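You operate a simulated robot arm through the tools that you are given. There is no shell and no other tool.

Carry out the task below with a simulated robot arm. There is one attempt and no reset: what you move stays moved.

JOB
Sort the tested blue valve by the display and clamp in the red one.
Fine: vent to zero before you open the clamp; PASS or LEAK names the tray; tray first, then the next valve.

The check looks at the end state, three seconds after you hand in, the way a careful person would. Anything else that was tipped, shoved, dropped, spilled or broken makes it a failure.

ROBOT AND FRAMES
A 7-joint arm with a fingered hand, fixed in place. Base frame: the origin is on the floor under the middle of its stand, x ahead of it, y to its left, z up. Units: mm, degrees, N and s.
With the tool pointing down near the work surface it reaches from about 400 to 740 mm from the base axis. Its first joint turns from -166.0 to 166.0 degrees. Payload 3.4 kg.
The TCP is the grasp point between the finger pads, 25 mm short of the fingertips. In the tool frame z runs along the fingers and y along their closing line. The gripper opens to 88 mm; its body begins 29 mm behind the TCP. The gripper is a hand of 3 fingers: y runs from the thumb to the fingers, the wrist lies at [-13, -106, -174] in the tool frame.
Orientation is told as [roll, pitch, yaw] about the base's x, y, z axes, in that order, counted from this pose: with the fingers straight down and the wrist toward the robot, the tool's x, y and z point along [0, 1, 0], [1, 0, 0] and [0, 0, -1] of the base frame.

CONTROLS
- The arm moves only by the tool step_arm. Its argument "commands" is a list of rows, each a list of 2 entries, a list of its own where there are three numbers: the shift along the tool's x, y, z in m, then the turn, a rotation vector about the tool's x, y, z in degrees. In form: [[[tx, ty, tz], [rx, ry, rz]], ...]. A call has 1 to 20 rows; each row shifts and turns the commanded pose from where the row before left it, along the tool's axes as they then stand. A row lasts 0.2 s, in which the tool goes at most 50 mm and 8.6 degrees; a call with a longer step from one row to the next is refused whole. Where a pose cannot be reached the arm comes as near as it can. A force on the tool above 40 N (or 10 N above the force at the start of the call, whichever is more), or a blocked arm, ends the call early, and 0.2 s more pass. In this call time passes only in rows, and 0.2 s behind the last. It gives the time, the measured TCP pose, the force on the tool (base axes), the opening and the grip force at its end, in the units of the frame above (readings bear some noise), with the torque about the TCP (base axes, N m) and any sound that the robot's microphone picked up.
- Cameras (640 x 400 px; columns grow to the right, rows downward): "scene" is fixed at [54.5, -489.8, 1521.7]; the picture's right is [0.66, 0.75, 0.00], its down [0.75, -0.65, -0.08] and it looks along [-0.06, 0.05, -1.00] (base axes); focal length 309 px, centre (320, 200). "wrist" rides on the gripper at [58, -85, -100] in the tool frame; the picture's right is [-0.67, 0.35, -0.66], its down [-0.69, -0.63, 0.37] and it looks along [-0.29, 0.69, 0.66] (tool axes); focal length 261 px, centre (320, 200). There is no depth. A picture from a camera that has moved, and an enlarged one, comes with that camera's place and axes in the base frame and with its lens. The place of the scene camera against the robot may be out by one fixed shift of up to 25 mm in any direction.
- capture(camera): a new picture of that camera. No time passes.
- move_column(by): slides the trunk up (or, below 0, down) by that many mm; the arm rides with it, the base frame stays. It gives what a move gives, with no picture.
- curl_fingers(index, middle, thumb_bend, thumb_turn): sets how far each is bent, from 0 (flat) to 100 (curled in); at 30 the hand is open as for a grip, at 70 the pads meet at the TCP. One left out holds its place. A second passes; each finger stops where it meets its share of the squeeze, and holds until it gets a number again. It is the only way to open and close the hand. It gives what a move gives, with no picture; readings hold the bend of each and the force on the fingers (four entries, about 0 where the hand has none), thumb and palm. thumb_turn goes from beside the hand (0) to across from the fingers (100), as for a grip.
- inspect(camera, box): a new picture of the part [left, top, right, bottom] of that camera's present view, enlarged. No time passes.
- job_done(): hands the job in; it is judged then, once.

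Places have to be worked out from the pictures, the camera data and where the tool is seen. Open the gripper and draw the arm clear of the work before you hand the job in, unless the task says otherwise.

The tools are called by a JSON object that holds its "fn" and its "kwargs". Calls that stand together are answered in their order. step_arm: Moves the arm, as the interface text tells. Its arguments: {"type":"object","properties":{"commands":{"type":"array"}},"required":["commands"]} The other tools are called the same way: move_column (by) moves the trunk up or down; curl_fingers (index, middle, thumb_bend, thumb_turn) moves the fingers one by one; capture (camera) takes a picture; inspect (camera, box) takes an enlarged picture of a part of a camera's view; job_done () hands the job in.

At the start:

```text
time_s: 0.0
eef_pos: [60.2, -362.0, 1114.0]
tcp_rot: [0.0, 0.0, -0.1]
force: [0.9, 0.0, -0.1]
moment: [-0.02, 0.01, -0.01]
grip_width: 87.7
gripper_force: 0.0
shape: jaw
bend: [30.0, 30.0, 30.0, 98.0]
finger forces: [0.0, 0.0, 0.0, 0.0, 0.0, 0.0]
trunk travel left (down, up): [-525.0, 65.0]
```

scene: 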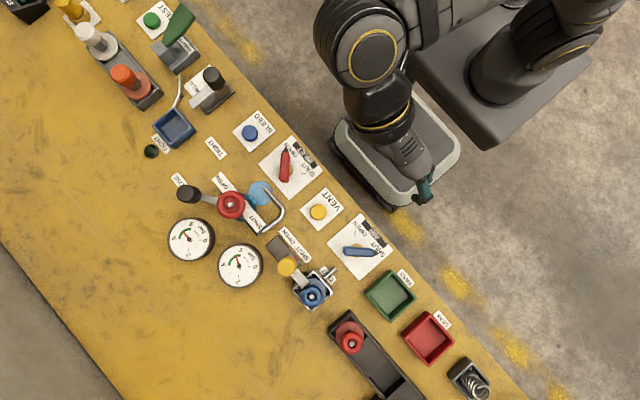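
wrist: 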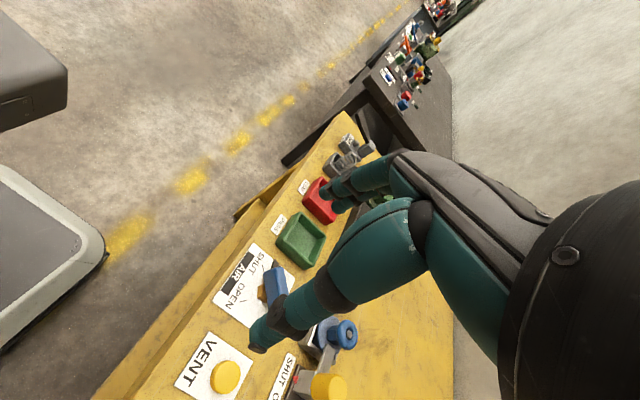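

I'll start by looking closer at the parts of the bench: the clamp, display, trays, and valves.

{"fn": "inspect", "kwargs": {"camera": "scene", "box": [240, 180, 400, 280]}}

{"fn": "inspect", "kwargs": {"camera": "scene", "box": [260, 240, 420, 340]}}

{"fn": "inspect", "kwargs": {"camera": "scene", "box": [320, 260, 520, 400]}}

{"fn": "inspect", "kwargs": {"camera": "scene", "box": [150, 170, 310, 300]}}

{"fn": "inspect", "kwargs": {"camera": "scene", "box": [120, 60, 330, 200]}}

{"fn": "inspect", "kwargs": {"camera": "scene", "box": [0, 0, 240, 160]}}

```text
4.00 times, centred on (320, 230) of scene
camera zoom: at [54.5, -489.8, 1521.7], right [0.66, 0.75, 0.0], down [0.75, -0.65, -0.08], along [-0.06, 0.05, -1.0], focal length 1237 px, centre (320, 80)
```

zoom: 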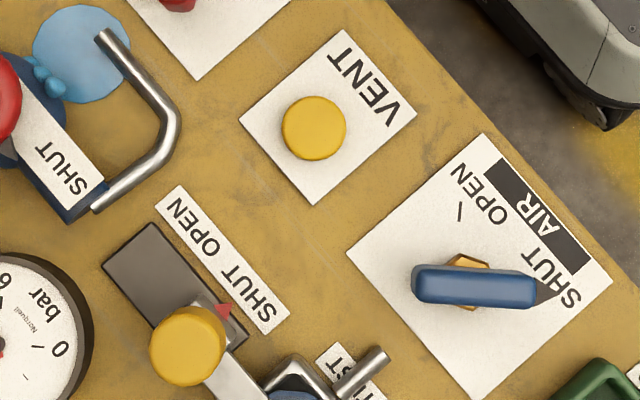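

```text
4.00 times, centred on (340, 290) of scene
camera zoom: at [54.5, -489.8, 1521.7], right [0.66, 0.75, 0.0], down [0.75, -0.65, -0.08], along [-0.06, 0.05, -1.0], focal length 1237 px, centre (240, -160)
```

zoom: 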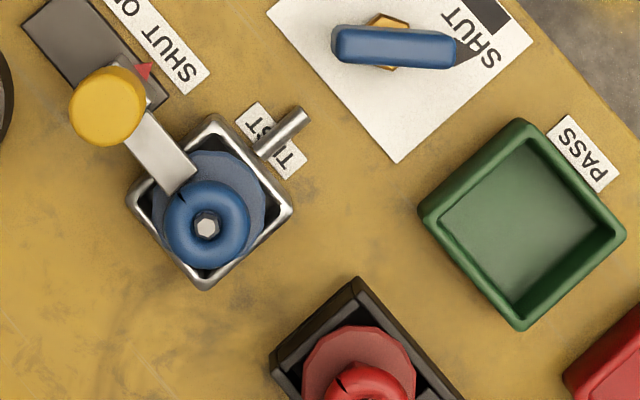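

```text
2.86 times, centred on (420, 330) of scene
camera zoom: at [54.5, -489.8, 1521.7], right [0.66, 0.75, 0.0], down [0.75, -0.65, -0.08], along [-0.06, 0.05, -1.0], focal length 884 px, centre (34, -171)
```

zoom: 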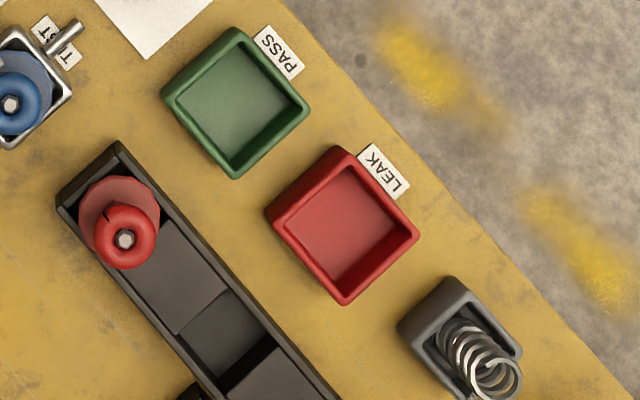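

```text
3.08 times, centred on (230, 235) of scene
camera zoom: at [54.5, -489.8, 1521.7], right [0.66, 0.75, 0.0], down [0.75, -0.65, -0.08], along [-0.06, 0.05, -1.0], focal length 952 px, centre (597, 92)
```

zoom: 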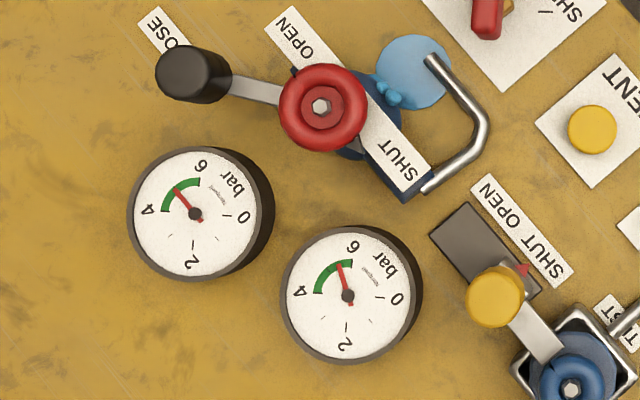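

```text
2.86 times, centred on (225, 130) of scene
camera zoom: at [54.5, -489.8, 1521.7], right [0.66, 0.75, 0.0], down [0.75, -0.65, -0.08], along [-0.06, 0.05, -1.0], focal length 884 px, centre (591, 400)
```

zoom: 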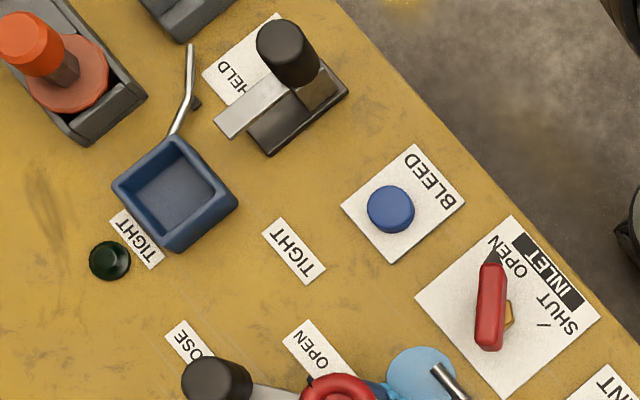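

```text
2.50 times, centred on (120, 80) of scene
camera zoom: at [54.5, -489.8, 1521.7], right [0.66, 0.75, 0.0], down [0.75, -0.65, -0.08], along [-0.06, 0.05, -1.0], focal length 773 px, centre (820, 500)
```

zoom: 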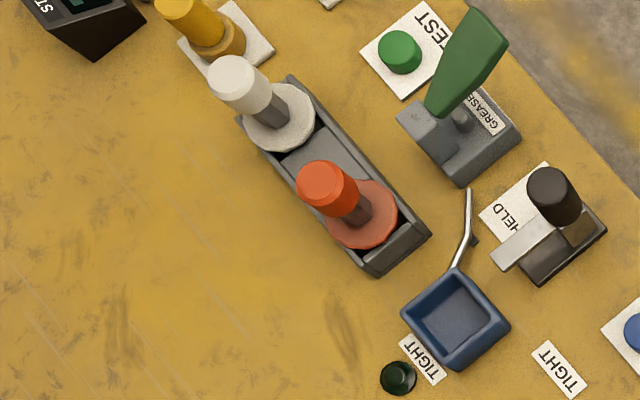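

The display sits at the top-left edge; let me look at it and at the gauge/clamp in more detail.

{"fn": "inspect", "kwargs": {"camera": "scene", "box": [0, 0, 64, 40]}}

{"fn": "inspect", "kwargs": {"camera": "scene", "box": [270, 250, 350, 310]}}

{"fn": "inspect", "kwargs": {"camera": "scene", "box": [210, 235, 274, 295]}}

{"fn": "inspect", "kwargs": {"camera": "scene", "box": [320, 300, 440, 400]}}

```text
10.00 times, centred on (32, 20) of scene
camera zoom: at [54.5, -489.8, 1521.7], right [0.66, 0.75, 0.0], down [0.75, -0.65, -0.08], along [-0.06, 0.05, -1.0], focal length 3093 px, centre (3200, 2000)
```

zoom: 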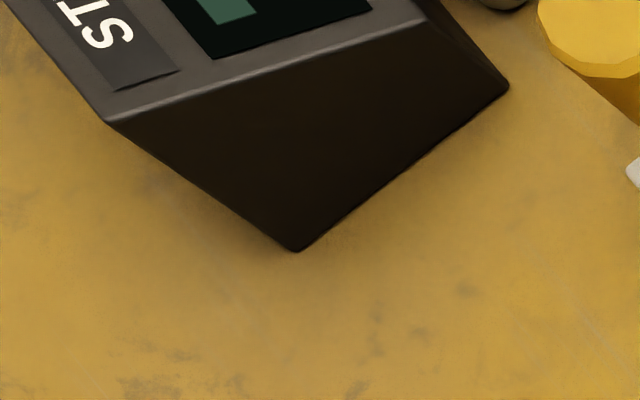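

```text
6.67 times, centred on (310, 280) of scene
camera zoom: at [54.5, -489.8, 1521.7], right [0.66, 0.75, 0.0], down [0.75, -0.65, -0.08], along [-0.06, 0.05, -1.0], focal length 2062 px, centre (387, -333)
```

zoom: 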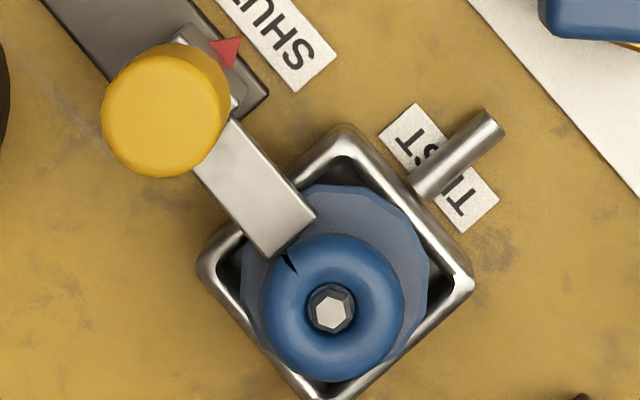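

```text
6.67 times, centred on (242, 265) of scene
camera zoom: at [54.5, -489.8, 1521.7], right [0.66, 0.75, 0.0], down [0.75, -0.65, -0.08], along [-0.06, 0.05, -1.0], focal length 2062 px, centre (840, -233)
```

zoom: 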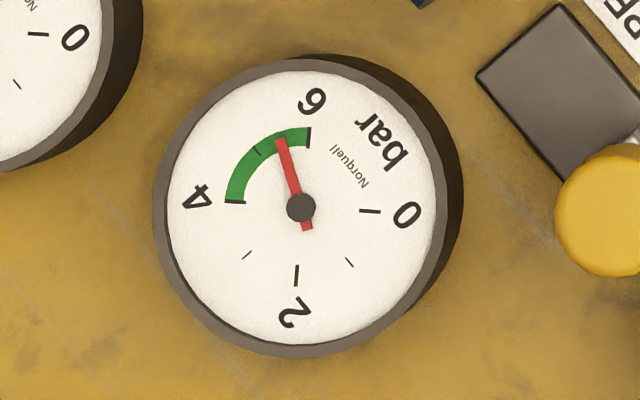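

```text
4.00 times, centred on (380, 350) of scene
camera zoom: at [54.5, -489.8, 1521.7], right [0.66, 0.75, 0.0], down [0.75, -0.65, -0.08], along [-0.06, 0.05, -1.0], focal length 1237 px, centre (80, -400)
```

zoom: 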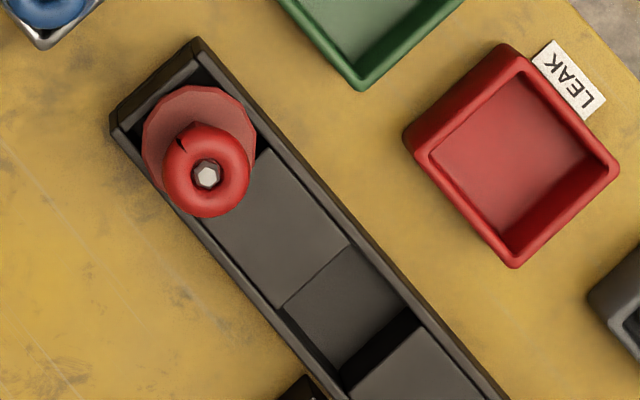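

The fixture (TEST nest with the blue valve, sliding yellow clamp, AIR lever at SHUT, VENT button) lies about x 150, y -590, and the display is far to the left, partly out of view. I'll yaw the tool by about -90 degrees at the current height, so the wrist camera looks at the bench.

{"fn": "step_arm", "kwargs": {"commands": [[[0, 0, 0], [0, 0, 8.2]], [[0, 0, 0], [0, 0, 8.2]], [[0, 0, 0], [0, 0, 8.2]], [[0, 0, 0], [0, 0, 8.2]], [[0, 0, 0], [0, 0, 8.2]], [[0, 0, 0], [0, 0, 8.2]], [[0, 0, 0], [0, 0, 8.2]], [[0, 0, 0], [0, 0, 8.2]], [[0, 0, 0], [0, 0, 8.2]], [[0, 0, 0], [0, 0, 8.2]], [[0, 0, 0], [0, 0, 8]]]}}

{"fn": "capture", "kwargs": {"camera": "wrist"}}

{"fn": "capture", "kwargs": {"camera": "scene"}}

```text
time_s: 2.4
eef_pos: [61.2, -362.3, 1114.2]
tcp_rot: [-0.2, -0.1, -90.1]
force: [-0.7, -0.5, 0.4]
moment: [-0.01, 0.03, 0.02]
grip_width: 87.6
gripper_force: 0.0
shape: jaw
bend: [30.0, 30.0, 30.0, 98.0]
finger forces: [0.0, 0.0, 0.0, 0.0, 0.1, 0.0]
trunk travel left (down, up): [-525.0, 65.0]
```

```text
taken
camera wrist: at [118.5, -277.7, 1214.7], right [-0.67, -0.35, 0.66], down [-0.69, 0.63, -0.37], along [-0.29, -0.69, -0.66], focal length 261 px, centre (320, 200)
```

wrist: 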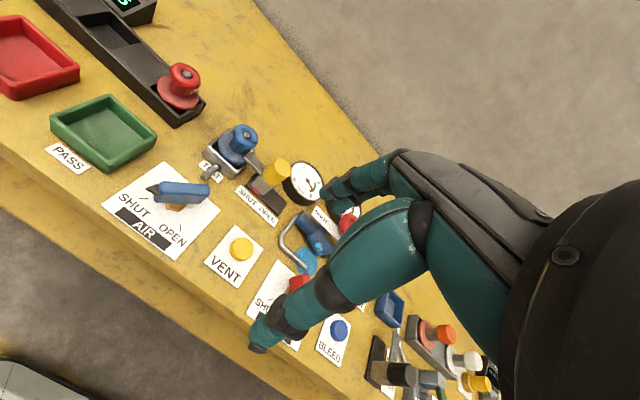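

```text
taken
```

scene: 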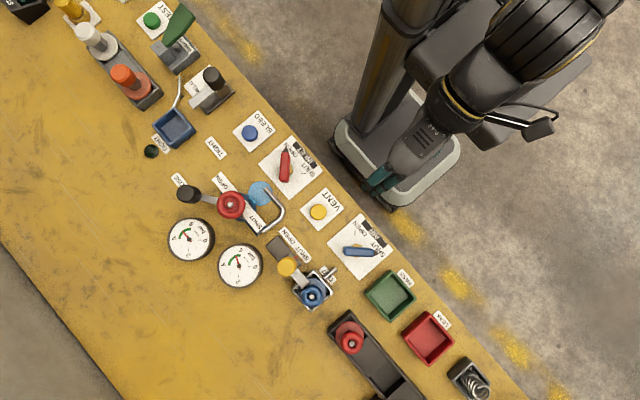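

There is another display near the red valve's rack at the top left of the wrist view. I zoom in on it and on the fixture.

{"fn": "inspect", "kwargs": {"camera": "wrist", "box": [0, 0, 240, 150]}}

{"fn": "inspect", "kwargs": {"camera": "wrist", "box": [80, 0, 160, 50]}}

{"fn": "inspect", "kwargs": {"camera": "wrist", "box": [180, 110, 340, 240]}}

{"fn": "inspect", "kwargs": {"camera": "wrist", "box": [360, 280, 520, 400]}}

```text
2.67 times, centred on (120, 75) of wrist
camera zoom: at [118.5, -277.7, 1214.7], right [-0.67, -0.35, 0.66], down [-0.69, 0.63, -0.37], along [-0.29, -0.69, -0.66], focal length 695 px, centre (853, 533)
```

zoom: 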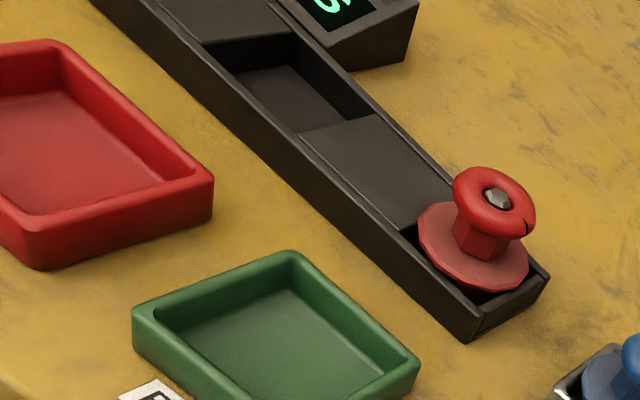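

```text
8.00 times, centred on (120, 25) of wrist
camera zoom: at [118.5, -277.7, 1214.7], right [-0.67, -0.35, 0.66], down [-0.69, 0.63, -0.37], along [-0.29, -0.69, -0.66], focal length 2085 px, centre (1920, 1600)
```

zoom: 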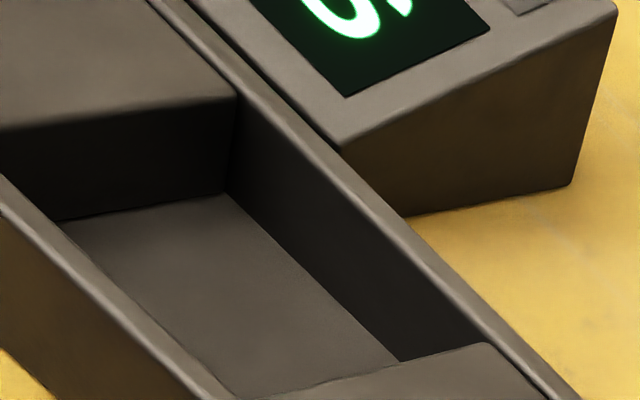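

```text
3.08 times, centred on (260, 175) of wrist
camera zoom: at [118.5, -277.7, 1214.7], right [-0.67, -0.35, 0.66], down [-0.69, 0.63, -0.37], along [-0.29, -0.69, -0.66], focal length 802 px, centre (505, 277)
```

zoom: 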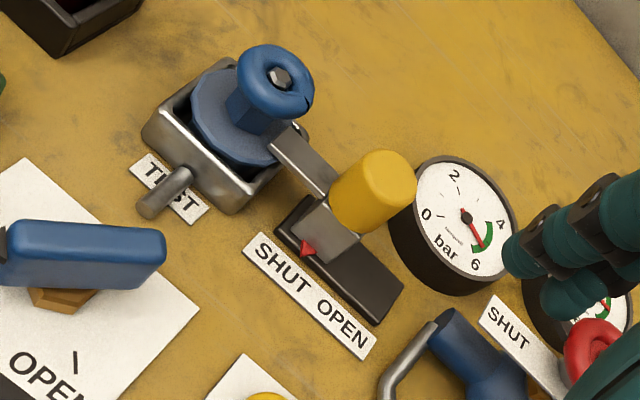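

```text
3.33 times, centred on (440, 340) of wrist
camera zoom: at [118.5, -277.7, 1214.7], right [-0.67, -0.35, 0.66], down [-0.69, 0.63, -0.37], along [-0.29, -0.69, -0.66], focal length 869 px, centre (-80, -267)
```

zoom: 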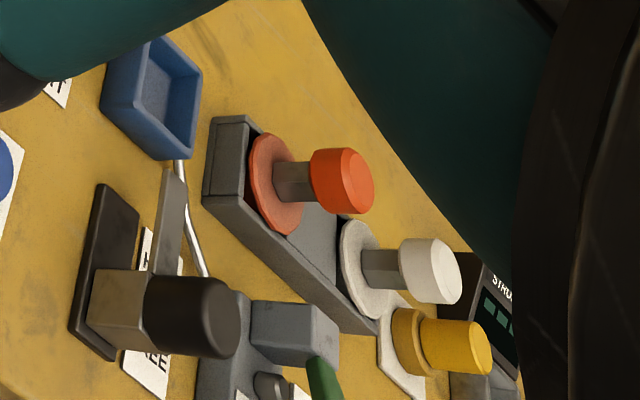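

A lit green display stands beside the red valve's rack near x 420, y -650; only an "S" is visible. I yaw back by about 50 degrees to read it whole.

{"fn": "step_arm", "kwargs": {"commands": [[[0, 0, 0], [0, 0, -8.3]], [[0, 0, 0], [0, 0, -8.3]], [[0, 0, 0], [0, 0, -8.3]], [[0, 0, 0], [0, 0, -8.3]], [[0, 0, 0], [0, 0, -8.3]]]}}

{"fn": "capture", "kwargs": {"camera": "wrist"}}

```text
time_s: 3.6
eef_pos: [61.0, -363.7, 1113.0]
tcp_rot: [0.0, -0.1, -48.4]
force: [-1.2, -0.6, -0.5]
moment: [-0.03, 0.0, -0.01]
grip_width: 87.7
gripper_force: 0.3
shape: jaw
bend: [30.0, 30.0, 30.0, 98.0]
finger forces: [0.0, 0.0, 0.0, 0.0, 0.0, 0.0]
trunk travel left (down, up): [-525.0, 65.0]
```

```text
taken
camera wrist: at [47.1, -261.0, 1214.5], right [-0.27, -0.71, 0.66], down [-0.93, 0.01, -0.37], along [0.25, -0.71, -0.66], focal length 261 px, centre (320, 200)
```

wrist: 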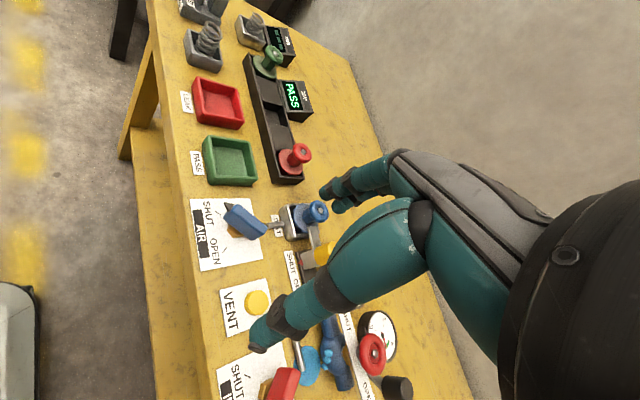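

{"fn": "inspect", "kwargs": {"camera": "wrist", "box": [170, 0, 330, 100]}}

{"fn": "inspect", "kwargs": {"camera": "wrist", "box": [270, 70, 320, 120]}}

{"fn": "inspect", "kwargs": {"camera": "wrist", "box": [220, 190, 350, 280]}}

{"fn": "inspect", "kwargs": {"camera": "wrist", "box": [180, 70, 340, 190]}}

```text
4.00 times, centred on (250, 50) of wrist
camera zoom: at [47.1, -261.0, 1214.5], right [-0.27, -0.71, 0.66], down [-0.93, 0.01, -0.37], along [0.25, -0.71, -0.66], focal length 1043 px, centre (600, 800)
```

zoom: 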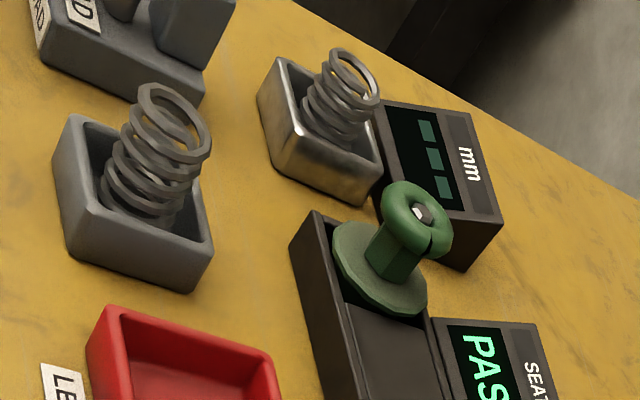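

```text
8.00 times, centred on (295, 95) of wrist
camera zoom: at [47.1, -261.0, 1214.5], right [-0.27, -0.71, 0.66], down [-0.93, 0.01, -0.37], along [0.25, -0.71, -0.66], focal length 2085 px, centre (520, 1040)
```

zoom: 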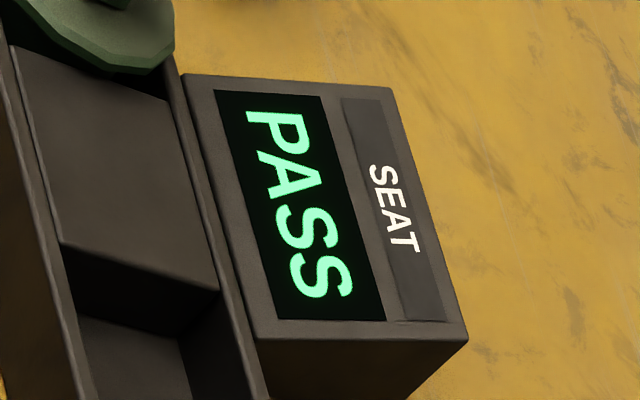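

```text
4.44 times, centred on (285, 235) of wrist
camera zoom: at [47.1, -261.0, 1214.5], right [-0.27, -0.71, 0.66], down [-0.93, 0.01, -0.37], along [0.25, -0.71, -0.66], focal length 1158 px, centre (476, 44)
```

zoom: 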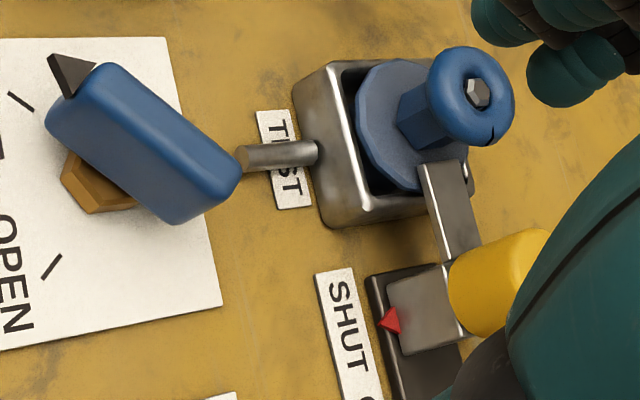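

```text
3.33 times, centred on (260, 130) of wrist
camera zoom: at [47.1, -261.0, 1214.5], right [-0.27, -0.71, 0.66], down [-0.93, 0.01, -0.37], along [0.25, -0.71, -0.66], focal length 869 px, centre (520, 433)
```

zoom: 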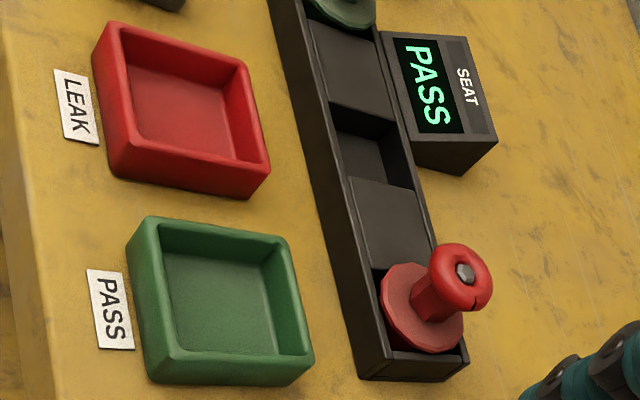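

The display reads "SEAT PASS", so the blue valve goes into the green PASS tray. The VENT button is at about (26, -474, 829). I turn the tool back to yaw -90 while moving above VENT at a safe height, and close the fingers for pressing.

{"fn": "step_arm", "kwargs": {"commands": [[[0, 0, 0], [0, 0, 8.3]], [[0, 0, 0], [0, 0, 8.3]], [[0, 0, 0], [0, 0, 8.3]], [[0, 0, 0], [0, 0, 8.3]], [[0, 0, 0], [0, 0, 8.4]], [[-0.008, 0.028, 0.02], [0, 0, 0]], [[-0.009, 0.028, 0.02], [0, 0, 0]], [[-0.009, 0.028, 0.02], [0, 0, 0]], [[-0.009, 0.028, 0.02], [0, 0, 0]]]}}

{"fn": "curl_fingers", "kwargs": {"index": 70, "middle": 70, "thumb_bend": 70}}

{"fn": "capture", "kwargs": {"camera": "wrist"}}

{"fn": "capture", "kwargs": {"camera": "scene"}}

```text
time_s: 5.6
eef_pos: [24.0, -473.8, 1032.2]
tcp_rot: [0.1, 0.0, -90.2]
force: [0.3, -0.4, -0.6]
moment: [0.0, -0.01, -0.01]
grip_width: 87.8
gripper_force: 0.1
shape: jaw
bend: [30.0, 30.0, 30.0, 98.0]
finger forces: [0.0, 0.0, 0.1, 0.0, 0.1, 0.1]
trunk travel left (down, up): [-525.0, 65.0]
```

```text
time_s: 6.6
eef_pos: [23.7, -473.9, 1033.0]
tcp_rot: [0.0, -0.1, -90.1]
force: [-0.6, -0.7, -0.9]
moment: [0.0, 0.01, 0.01]
grip_width: 0.0
gripper_force: 0.0
shape: fingers
bend: [70.0, 70.0, 70.0, 98.0]
finger forces: [0.0, 0.1, 0.0, 0.0, 0.0, 0.1]
trunk travel left (down, up): [-525.0, 65.0]
```

```text
taken
camera wrist: at [83.4, -388.3, 1133.3], right [-0.67, -0.35, 0.66], down [-0.68, 0.63, -0.37], along [-0.29, -0.69, -0.66], focal length 261 px, centre (320, 200)
```

wrist: 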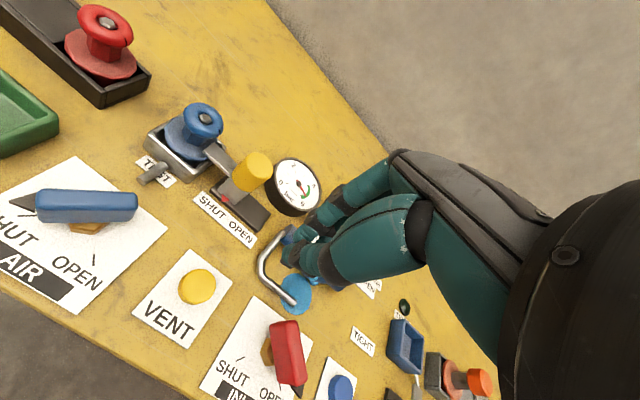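

```text
taken
```

scene: 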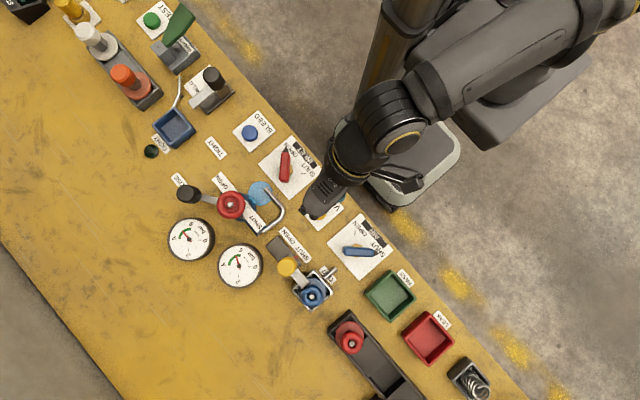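

The VENT button is at about (27, -475.5, 829) and the closed fingertips sit 25 mm below the TCP. I move over it and descend to just above the button.

{"fn": "step_arm", "kwargs": {"commands": [[[0.003, 0.002, 0.02], [0, 0, 0]], [[0, 0, 0.03], [0, 0, 0]], [[0, 0, 0.03], [0, 0, 0]], [[0, 0, 0.03], [0, 0, 0]], [[0, 0, 0.03], [0, 0, 0]], [[0, 0, 0.02], [0, 0, 0]]]}}

{"fn": "capture", "kwargs": {"camera": "wrist"}}

{"fn": "inspect", "kwargs": {"camera": "scene", "box": [200, 150, 400, 290]}}

```text
time_s: 8.0
eef_pos: [27.5, -477.6, 872.8]
tcp_rot: [0.1, -0.1, -90.1]
force: [0.1, -0.3, 0.1]
moment: [0.01, -0.02, 0.01]
grip_width: 0.0
gripper_force: 0.1
shape: fingers
bend: [70.0, 70.0, 70.0, 98.0]
finger forces: [0.1, 0.0, 0.0, 0.1, 0.1, 0.1]
trunk travel left (down, up): [-525.0, 65.0]
```

```text
taken
camera wrist: at [85.9, -392.3, 973.9], right [-0.67, -0.35, 0.66], down [-0.68, 0.63, -0.37], along [-0.29, -0.69, -0.66], focal length 261 px, centre (320, 200)
```

wrist: 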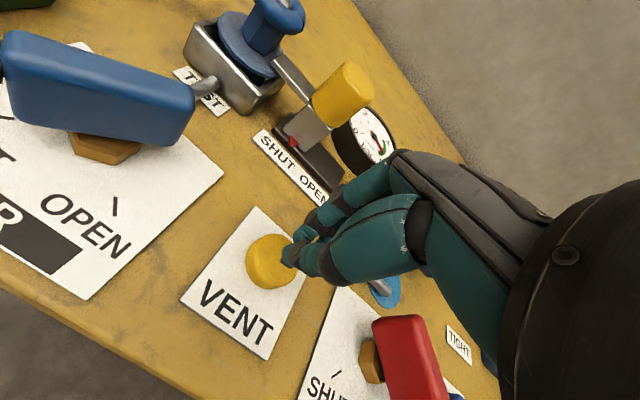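

```text
2.86 times, centred on (300, 220) of scene
camera zoom: at [54.5, -489.8, 1521.7], right [0.66, 0.75, 0.0], down [0.75, -0.65, -0.08], along [-0.06, 0.05, -1.0], focal length 884 px, centre (377, 143)
```

zoom: 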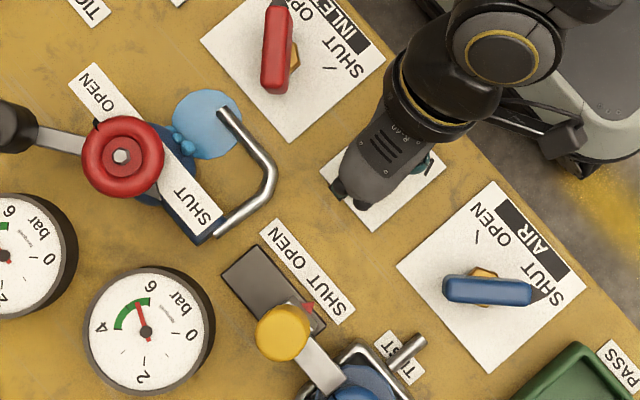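

The tips are almost over the button (estimate 31, -474). I shift 3 mm and go down slowly in small steps to press it.

{"fn": "step_arm", "kwargs": {"commands": [[[0.003, -0.002, 0.006], [0, 0, 0]], [[0, 0, 0.004], [0, 0, 0]], [[0, 0, 0.003], [0, 0, 0]], [[0, 0, 0.003], [0, 0, 0]], [[0, 0, 0.002], [0, 0, 0]], [[0, 0, 0.002], [0, 0, 0]]]}}

{"fn": "inspect", "kwargs": {"camera": "wrist", "box": [220, 160, 380, 320]}}

{"fn": "inspect", "kwargs": {"camera": "scene", "box": [160, 210, 290, 300]}}

```text
time_s: 9.4
eef_pos: [31.5, -473.6, 853.1]
tcp_rot: [0.0, 0.0, -90.2]
force: [-0.2, 0.4, 0.3]
moment: [0.01, -0.05, 0.0]
grip_width: 0.0
gripper_force: 0.1
shape: fingers
bend: [70.0, 70.0, 70.0, 98.0]
finger forces: [0.1, 0.0, 0.0, 0.1, 0.0, 0.1]
trunk travel left (down, up): [-525.0, 65.0]
```

```text
2.50 times, centred on (300, 240) of wrist
camera zoom: at [89.5, -390.0, 954.0], right [-0.67, -0.35, 0.66], down [-0.68, 0.63, -0.37], along [-0.29, -0.69, -0.66], focal length 652 px, centre (370, 100)
```

zoom: 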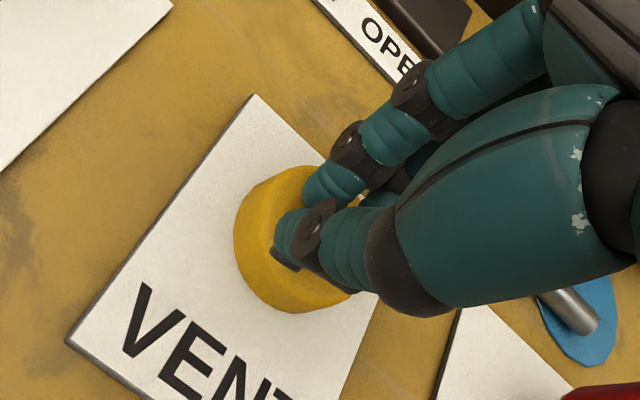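

```text
4.44 times, centred on (225, 255) of scene
camera zoom: at [54.5, -489.8, 1521.7], right [0.66, 0.75, 0.0], down [0.75, -0.65, -0.08], along [-0.06, 0.05, -1.0], focal length 1375 px, centre (742, -44)
```

zoom: 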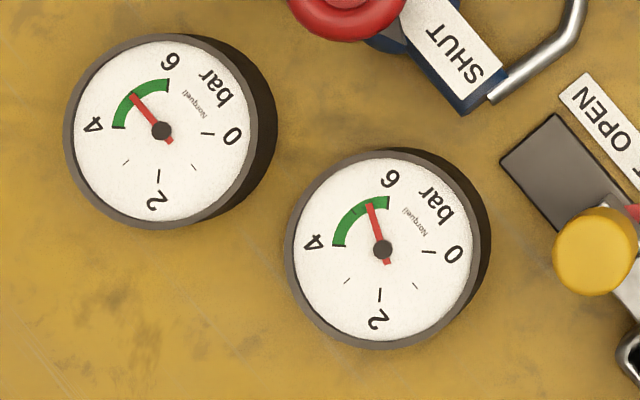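

No contact yet at TCP z 853. I continue down in 2 mm steps.

{"fn": "step_arm", "kwargs": {"commands": [[[0, 0, 0.002], [0, 0, 0]], [[0, 0, 0.002], [0, 0, 0]], [[0, 0, 0.002], [0, 0, 0]], [[0, 0, 0.002], [0, 0, 0]]]}}

{"fn": "inspect", "kwargs": {"camera": "wrist", "box": [220, 160, 380, 320]}}

{"fn": "inspect", "kwargs": {"camera": "scene", "box": [160, 210, 290, 300]}}

```text
time_s: 10.4
eef_pos: [31.9, -475.1, 846.5]
tcp_rot: [0.0, 0.0, -90.1]
force: [0.3, 0.1, 0.0]
moment: [-0.03, 0.0, -0.04]
grip_width: 0.0
gripper_force: 0.1
shape: fingers
bend: [70.0, 70.0, 70.0, 98.0]
finger forces: [0.1, 0.0, 0.0, 0.0, 0.1, 0.0]
trunk travel left (down, up): [-525.0, 65.0]
```

```text
2.50 times, centred on (300, 240) of wrist
camera zoom: at [89.2, -390.1, 946.1], right [-0.67, -0.35, 0.66], down [-0.68, 0.63, -0.37], along [-0.29, -0.69, -0.66], focal length 652 px, centre (370, 100)
```

zoom: 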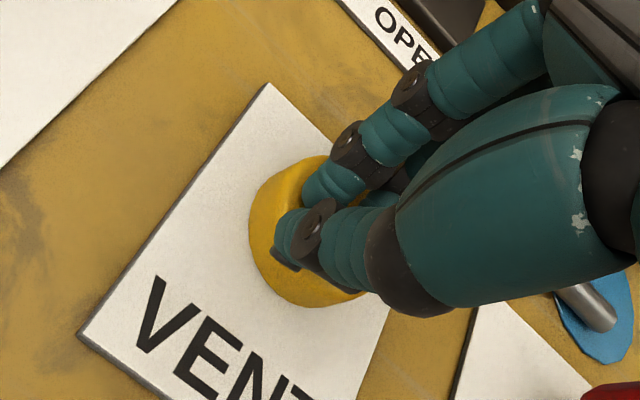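

```text
4.44 times, centred on (225, 255) of scene
camera zoom: at [54.5, -489.8, 1521.7], right [0.66, 0.75, 0.0], down [0.75, -0.65, -0.08], along [-0.06, 0.05, -1.0], focal length 1375 px, centre (742, -44)
```

zoom: 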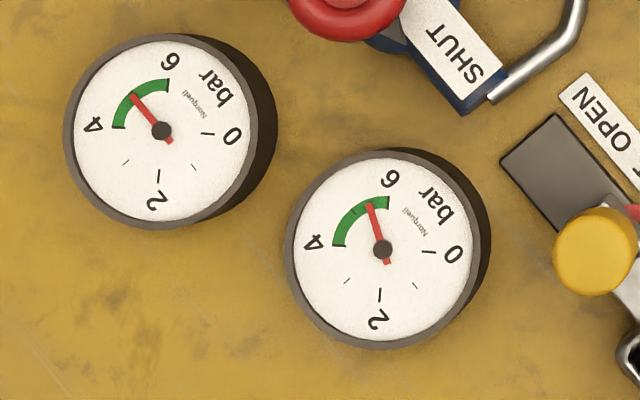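

Still free; the bent tips probably reach less than 25 mm below the TCP. I keep stepping down while watching the force.

{"fn": "step_arm", "kwargs": {"commands": [[[0, 0, 0.002], [0, 0, 0]], [[0, 0, 0.002], [0, 0, 0]], [[0, 0, 0.002], [0, 0, 0]], [[0, 0, 0.002], [0, 0, 0]]]}}

{"fn": "inspect", "kwargs": {"camera": "wrist", "box": [220, 160, 380, 320]}}

{"fn": "inspect", "kwargs": {"camera": "scene", "box": [160, 210, 290, 300]}}

```text
time_s: 11.4
eef_pos: [30.7, -474.6, 838.7]
tcp_rot: [0.0, 0.0, -90.1]
force: [0.5, -1.1, 2.9]
moment: [-0.04, -0.02, 0.02]
grip_width: 0.0
gripper_force: 1.8
shape: fingers
bend: [70.0, 70.0, 70.0, 98.0]
finger forces: [2.9, 0.5, 0.0, 0.0, 0.1, 0.1]
trunk travel left (down, up): [-525.0, 65.0]
heard: click
```

```text
2.50 times, centred on (300, 240) of wrist
camera zoom: at [89.1, -389.9, 938.9], right [-0.67, -0.35, 0.66], down [-0.68, 0.63, -0.37], along [-0.29, -0.69, -0.66], focal length 652 px, centre (370, 100)
```

zoom: 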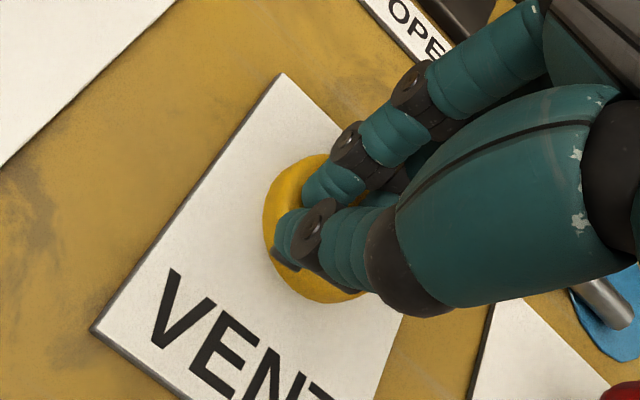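

```text
4.44 times, centred on (225, 255) of scene
camera zoom: at [54.5, -489.8, 1521.7], right [0.66, 0.75, 0.0], down [0.75, -0.65, -0.08], along [-0.06, 0.05, -1.0], focal length 1375 px, centre (742, -44)
```

zoom: 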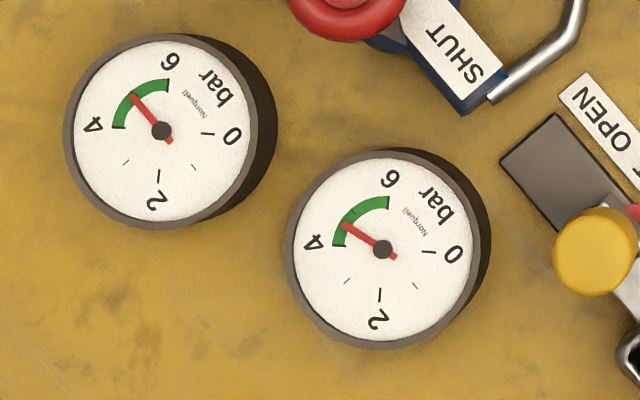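

A click was heard, and the second gauge is falling (about 4.4 bar). I hold the button pressed.

{"fn": "step_arm", "kwargs": {"commands": [[[0, 0, 0.001], [0, 0, 0]], [[0, 0, 0], [0, 0, 0]], [[0, 0, 0], [0, 0, 0]], [[0, 0, 0], [0, 0, 0]], [[0, 0, 0], [0, 0, 0]], [[0, 0, 0], [0, 0, 0]], [[0, 0, 0], [0, 0, 0]], [[0, 0, 0], [0, 0, 0]], [[0, 0, 0], [0, 0, 0]], [[0, 0, 0], [0, 0, 0]]]}}

{"fn": "inspect", "kwargs": {"camera": "scene", "box": [160, 210, 290, 300]}}

```text
time_s: 13.6
eef_pos: [30.5, -474.9, 836.9]
tcp_rot: [0.0, -0.1, -90.1]
force: [0.7, -0.6, 3.7]
moment: [-0.05, -0.08, 0.02]
grip_width: 0.0
gripper_force: 2.0
shape: fingers
bend: [70.0, 70.0, 70.0, 98.0]
finger forces: [3.7, 0.2, 0.1, 0.0, 0.1, 0.0]
trunk travel left (down, up): [-525.0, 65.0]
```

```text
4.44 times, centred on (225, 255) of scene
camera zoom: at [54.5, -489.8, 1521.7], right [0.66, 0.75, 0.0], down [0.75, -0.65, -0.08], along [-0.06, 0.05, -1.0], focal length 1375 px, centre (742, -44)
```

zoom: 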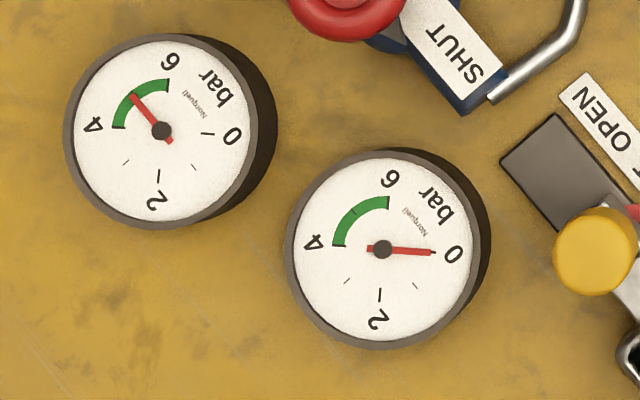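

The test gauge reads zero. I hold one more second to be sure, then lift off and check that it stays at zero.

{"fn": "step_arm", "kwargs": {"commands": [[[0, 0, 0], [0, 0, 0]], [[0, 0, 0], [0, 0, 0]], [[0, 0, 0], [0, 0, 0]], [[0, 0, 0], [0, 0, 0]], [[0, 0, 0], [0, 0, 0]], [[0, 0, -0.01], [0, 0, 0]], [[0, 0, -0.03], [0, 0, 0]], [[0, 0, -0.04], [0, 0, 0]], [[0, 0, -0.04], [0, 0, 0]], [[0, 0, -0.04], [0, 0, 0]]]}}

{"fn": "inspect", "kwargs": {"camera": "scene", "box": [160, 210, 290, 300]}}

{"fn": "capture", "kwargs": {"camera": "wrist"}}

{"fn": "inspect", "kwargs": {"camera": "wrist", "box": [140, 80, 320, 240]}}

```text
time_s: 15.8
eef_pos: [27.7, -474.6, 996.0]
tcp_rot: [0.0, 0.0, -90.1]
force: [0.1, 1.3, 0.1]
moment: [0.0, -0.02, -0.04]
grip_width: 0.0
gripper_force: 0.2
shape: fingers
bend: [70.0, 70.0, 70.0, 98.0]
finger forces: [0.0, 0.0, 0.0, 0.0, 0.0, 0.0]
trunk travel left (down, up): [-525.0, 65.0]
```

```text
4.44 times, centred on (225, 255) of scene
camera zoom: at [54.5, -489.8, 1521.7], right [0.66, 0.75, 0.0], down [0.75, -0.65, -0.08], along [-0.06, 0.05, -1.0], focal length 1375 px, centre (742, -44)
```

zoom: 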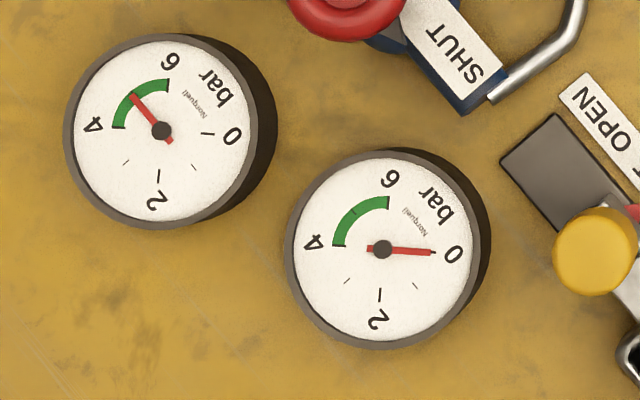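

```text
taken
camera wrist: at [86.3, -390.5, 1097.0], right [-0.67, -0.35, 0.66], down [-0.68, 0.63, -0.37], along [-0.29, -0.69, -0.66], focal length 261 px, centre (320, 200)
```

wrist: 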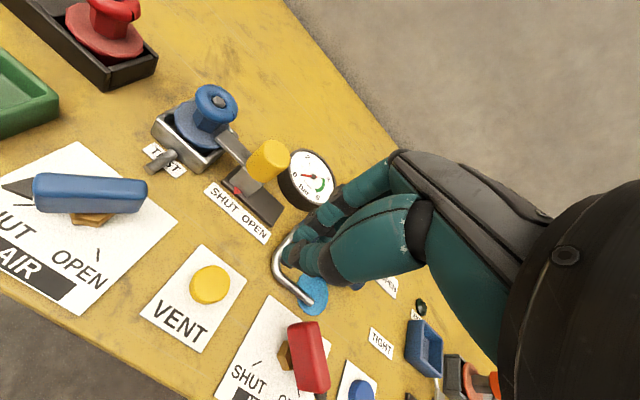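

```text
2.50 times, centred on (230, 160) of wrist
camera zoom: at [86.3, -390.5, 1097.0], right [-0.67, -0.35, 0.66], down [-0.68, 0.63, -0.37], along [-0.29, -0.69, -0.66], focal length 652 px, centre (545, 300)
```

zoom: 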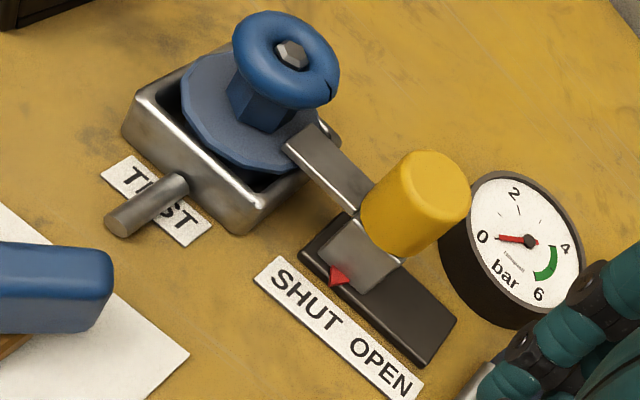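

The test gauge stays at zero with AIR shut, so the clamp may now be opened. I move the hand above the yellow clamp knob (about x 67, y -601) at a safe height and open the fingers partly.

{"fn": "step_arm", "kwargs": {"commands": [[[0.01, 0.03, 0], [0, 0, 0]], [[0.01, 0.03, 0], [0, 0, 0]], [[0.01, 0.03, 0], [0, 0, 0]], [[0.009, 0.03, 0], [0, 0, 0]], [[0, 0.006, 0], [0, 0, 0]]]}}

{"fn": "curl_fingers", "kwargs": {"index": 42, "middle": 42, "thumb_bend": 42}}

{"fn": "capture", "kwargs": {"camera": "wrist"}}

{"fn": "inspect", "kwargs": {"camera": "scene", "box": [240, 220, 370, 310]}}

```text
time_s: 17.0
eef_pos: [70.8, -601.9, 996.1]
tcp_rot: [0.0, -0.1, -90.2]
force: [0.1, 1.0, 0.3]
moment: [0.02, -0.03, 0.01]
grip_width: 0.0
gripper_force: 0.0
shape: fingers
bend: [70.0, 70.0, 70.0, 98.0]
finger forces: [0.1, 0.0, 0.1, 0.0, 0.0, 0.0]
trunk travel left (down, up): [-525.0, 65.0]
```

```text
time_s: 18.0
eef_pos: [70.9, -601.5, 996.8]
tcp_rot: [0.1, -0.1, -90.1]
force: [0.3, 0.2, 0.8]
moment: [-0.04, 0.03, 0.0]
grip_width: 58.6
gripper_force: 0.1
shape: fingers
bend: [42.0, 42.0, 42.0, 98.0]
finger forces: [0.0, 0.0, 0.0, 0.0, 0.0, 0.1]
trunk travel left (down, up): [-525.0, 65.0]
```

```text
taken
camera wrist: at [128.1, -516.2, 1096.3], right [-0.67, -0.35, 0.66], down [-0.68, 0.63, -0.37], along [-0.29, -0.69, -0.66], focal length 261 px, centre (320, 200)
```

wrist: 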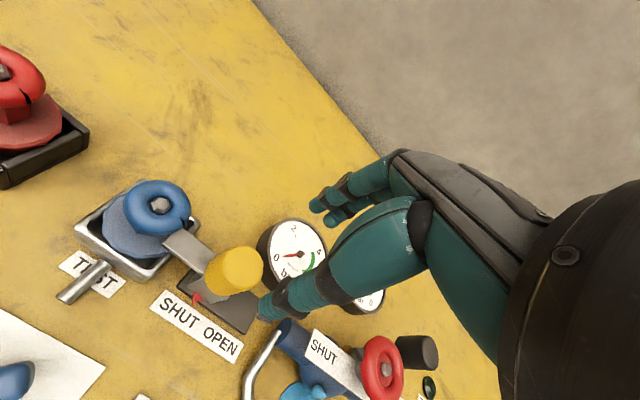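

```text
4.44 times, centred on (305, 265) of scene
camera zoom: at [54.5, -489.8, 1521.7], right [0.66, 0.75, 0.0], down [0.75, -0.65, -0.08], along [-0.06, 0.05, -1.0], focal length 1375 px, centre (387, -89)
```

zoom: 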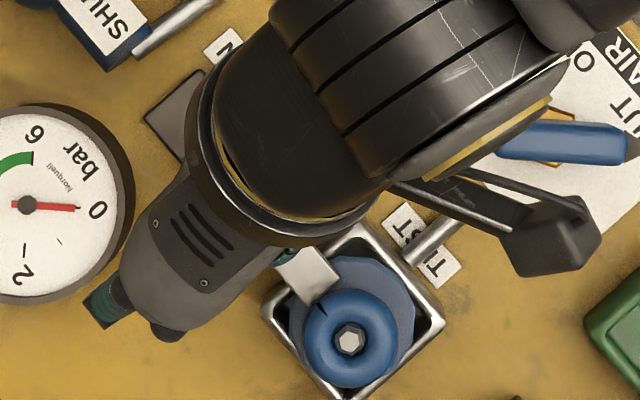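

The knob top appears to be at about (68, -607, 891) and the wheel at (149, -606, 886). I align over the knob and descend to TCP z 930 to check alignment.

{"fn": "step_arm", "kwargs": {"commands": [[[-0.003, 0.005, 0.02], [0, 0, 0]], [[0, 0, 0.025], [0, 0, 0]], [[0, 0, 0.02], [0, 0, 0]]]}}

{"fn": "capture", "kwargs": {"camera": "wrist"}}

{"fn": "inspect", "kwargs": {"camera": "wrist", "box": [180, 140, 380, 300]}}

```text
time_s: 18.8
eef_pos: [65.7, -605.0, 930.6]
tcp_rot: [0.0, -0.1, -90.1]
force: [-0.4, -0.1, 0.1]
moment: [-0.03, 0.01, 0.02]
grip_width: 58.8
gripper_force: 0.1
shape: fingers
bend: [42.0, 42.0, 42.0, 98.0]
finger forces: [0.1, 0.0, 0.1, 0.1, 0.0, 0.1]
trunk travel left (down, up): [-525.0, 65.0]
```

```text
taken
camera wrist: at [124.5, -520.4, 1031.8], right [-0.67, -0.35, 0.66], down [-0.68, 0.63, -0.37], along [-0.29, -0.69, -0.66], focal length 261 px, centre (320, 200)
```

wrist: 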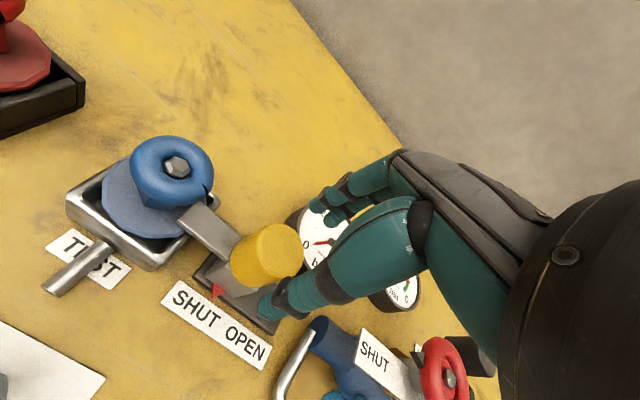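

```text
2.50 times, centred on (280, 220) of wrist
camera zoom: at [124.5, -520.4, 1031.8], right [-0.67, -0.35, 0.66], down [-0.68, 0.63, -0.37], along [-0.29, -0.69, -0.66], focal length 652 px, centre (420, 150)
```

zoom: 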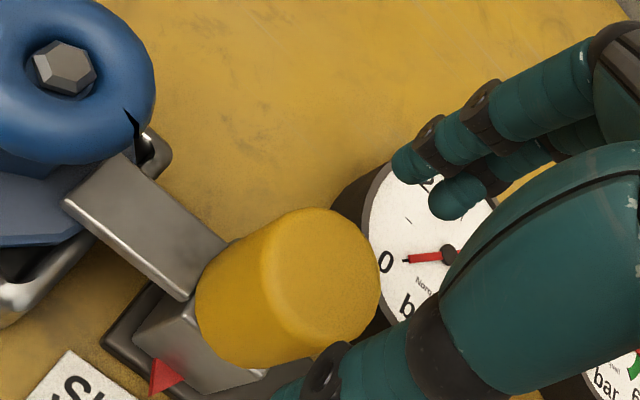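

Refined: knob axis at about (69, -607), diameter 38, top z 890. I shift 2.5 mm and descend to TCP z 874 so the pads straddle the knob.

{"fn": "step_arm", "kwargs": {"commands": [[[0.0025, 0.0025, 0.01], [0, 0, 0]], [[0, 0, 0.016], [0, 0, 0]], [[0, 0, 0.015], [0, 0, 0]], [[0, 0, 0.015], [0, 0, 0]]]}}

{"fn": "inspect", "kwargs": {"camera": "wrist", "box": [200, 140, 400, 300]}}

```text
time_s: 19.8
eef_pos: [68.8, -607.8, 874.9]
tcp_rot: [0.0, 0.1, -90.1]
force: [0.6, 0.8, -0.2]
moment: [-0.01, -0.01, -0.02]
grip_width: 58.6
gripper_force: 0.1
shape: fingers
bend: [42.0, 42.0, 42.0, 98.0]
finger forces: [0.0, 0.0, 0.0, 0.0, 0.0, 0.1]
trunk travel left (down, up): [-525.0, 65.0]
```

```text
2.50 times, centred on (300, 220) of wrist
camera zoom: at [127.5, -523.9, 976.1], right [-0.67, -0.35, 0.66], down [-0.68, 0.63, -0.37], along [-0.29, -0.69, -0.66], focal length 652 px, centre (370, 150)
```

zoom: 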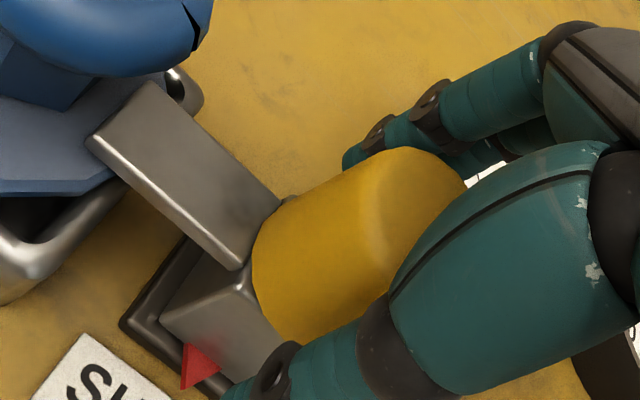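

The knob sits between the thumb and fingers. I close the fingers on it.

{"fn": "curl_fingers", "kwargs": {"index": 60, "middle": 60, "thumb_bend": 60}}

{"fn": "inspect", "kwargs": {"camera": "wrist", "box": [200, 140, 400, 300]}}

```text
time_s: 20.8
eef_pos: [69.3, -608.3, 876.2]
tcp_rot: [0.1, 0.0, -90.1]
force: [0.4, -4.7, 0.1]
moment: [-0.13, 0.0, -0.01]
grip_width: 30.1
gripper_force: 5.1
shape: fingers
bend: [55.0, 57.0, 56.0, 97.0]
finger forces: [3.6, 3.2, 0.0, 0.0, 2.5, 0.1]
trunk travel left (down, up): [-525.0, 65.0]
```

```text
2.50 times, centred on (300, 220) of wrist
camera zoom: at [127.6, -524.3, 976.1], right [-0.67, -0.35, 0.66], down [-0.68, 0.63, -0.37], along [-0.29, -0.69, -0.66], focal length 652 px, centre (370, 150)
```

zoom: 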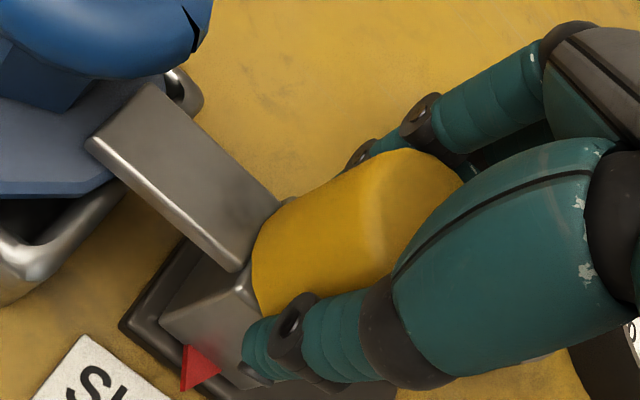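

Gripped (width about 30 at tips, balanced forces). I slide the clamp toward OPEN (-x) in 5 mm steps.

{"fn": "step_arm", "kwargs": {"commands": [[[-0.005, 0, 0], [0, 0, 0]], [[-0.005, 0, 0], [0, 0, 0]], [[-0.005, 0, 0], [0, 0, 0]], [[-0.005, 0, 0], [0, 0, 0]]]}}

{"fn": "capture", "kwargs": {"camera": "wrist"}}

{"fn": "inspect", "kwargs": {"camera": "scene", "box": [240, 220, 370, 310]}}

```text
time_s: 21.8
eef_pos: [48.8, -609.5, 875.6]
tcp_rot: [0.0, 0.0, -90.1]
force: [0.1, -3.6, 0.5]
moment: [-0.1, -0.01, 0.01]
grip_width: 30.1
gripper_force: 4.3
shape: fingers
bend: [54.0, 57.0, 57.0, 97.0]
finger forces: [3.5, 3.3, 0.1, 0.1, 2.7, 0.0]
trunk travel left (down, up): [-525.0, 65.0]
```

```text
taken
camera wrist: at [106.7, -524.1, 976.2], right [-0.67, -0.35, 0.66], down [-0.68, 0.63, -0.37], along [-0.29, -0.69, -0.66], focal length 261 px, centre (320, 200)
```

wrist: 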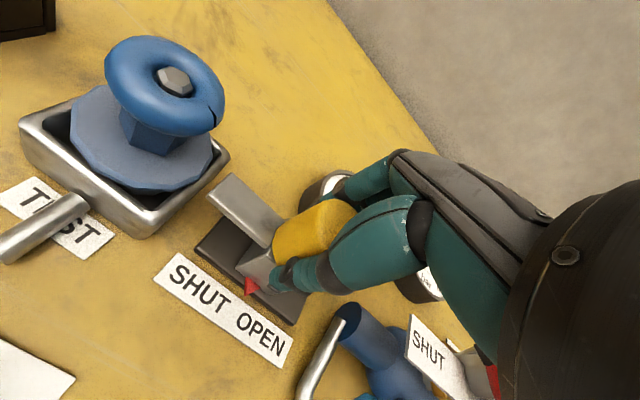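

```text
4.44 times, centred on (305, 265) of scene
camera zoom: at [54.5, -489.8, 1521.7], right [0.66, 0.75, 0.0], down [0.75, -0.65, -0.08], along [-0.06, 0.05, -1.0], focal length 1375 px, centre (387, -89)
```

zoom: 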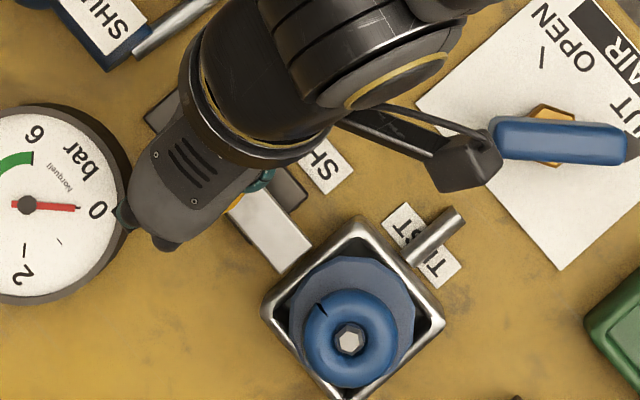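

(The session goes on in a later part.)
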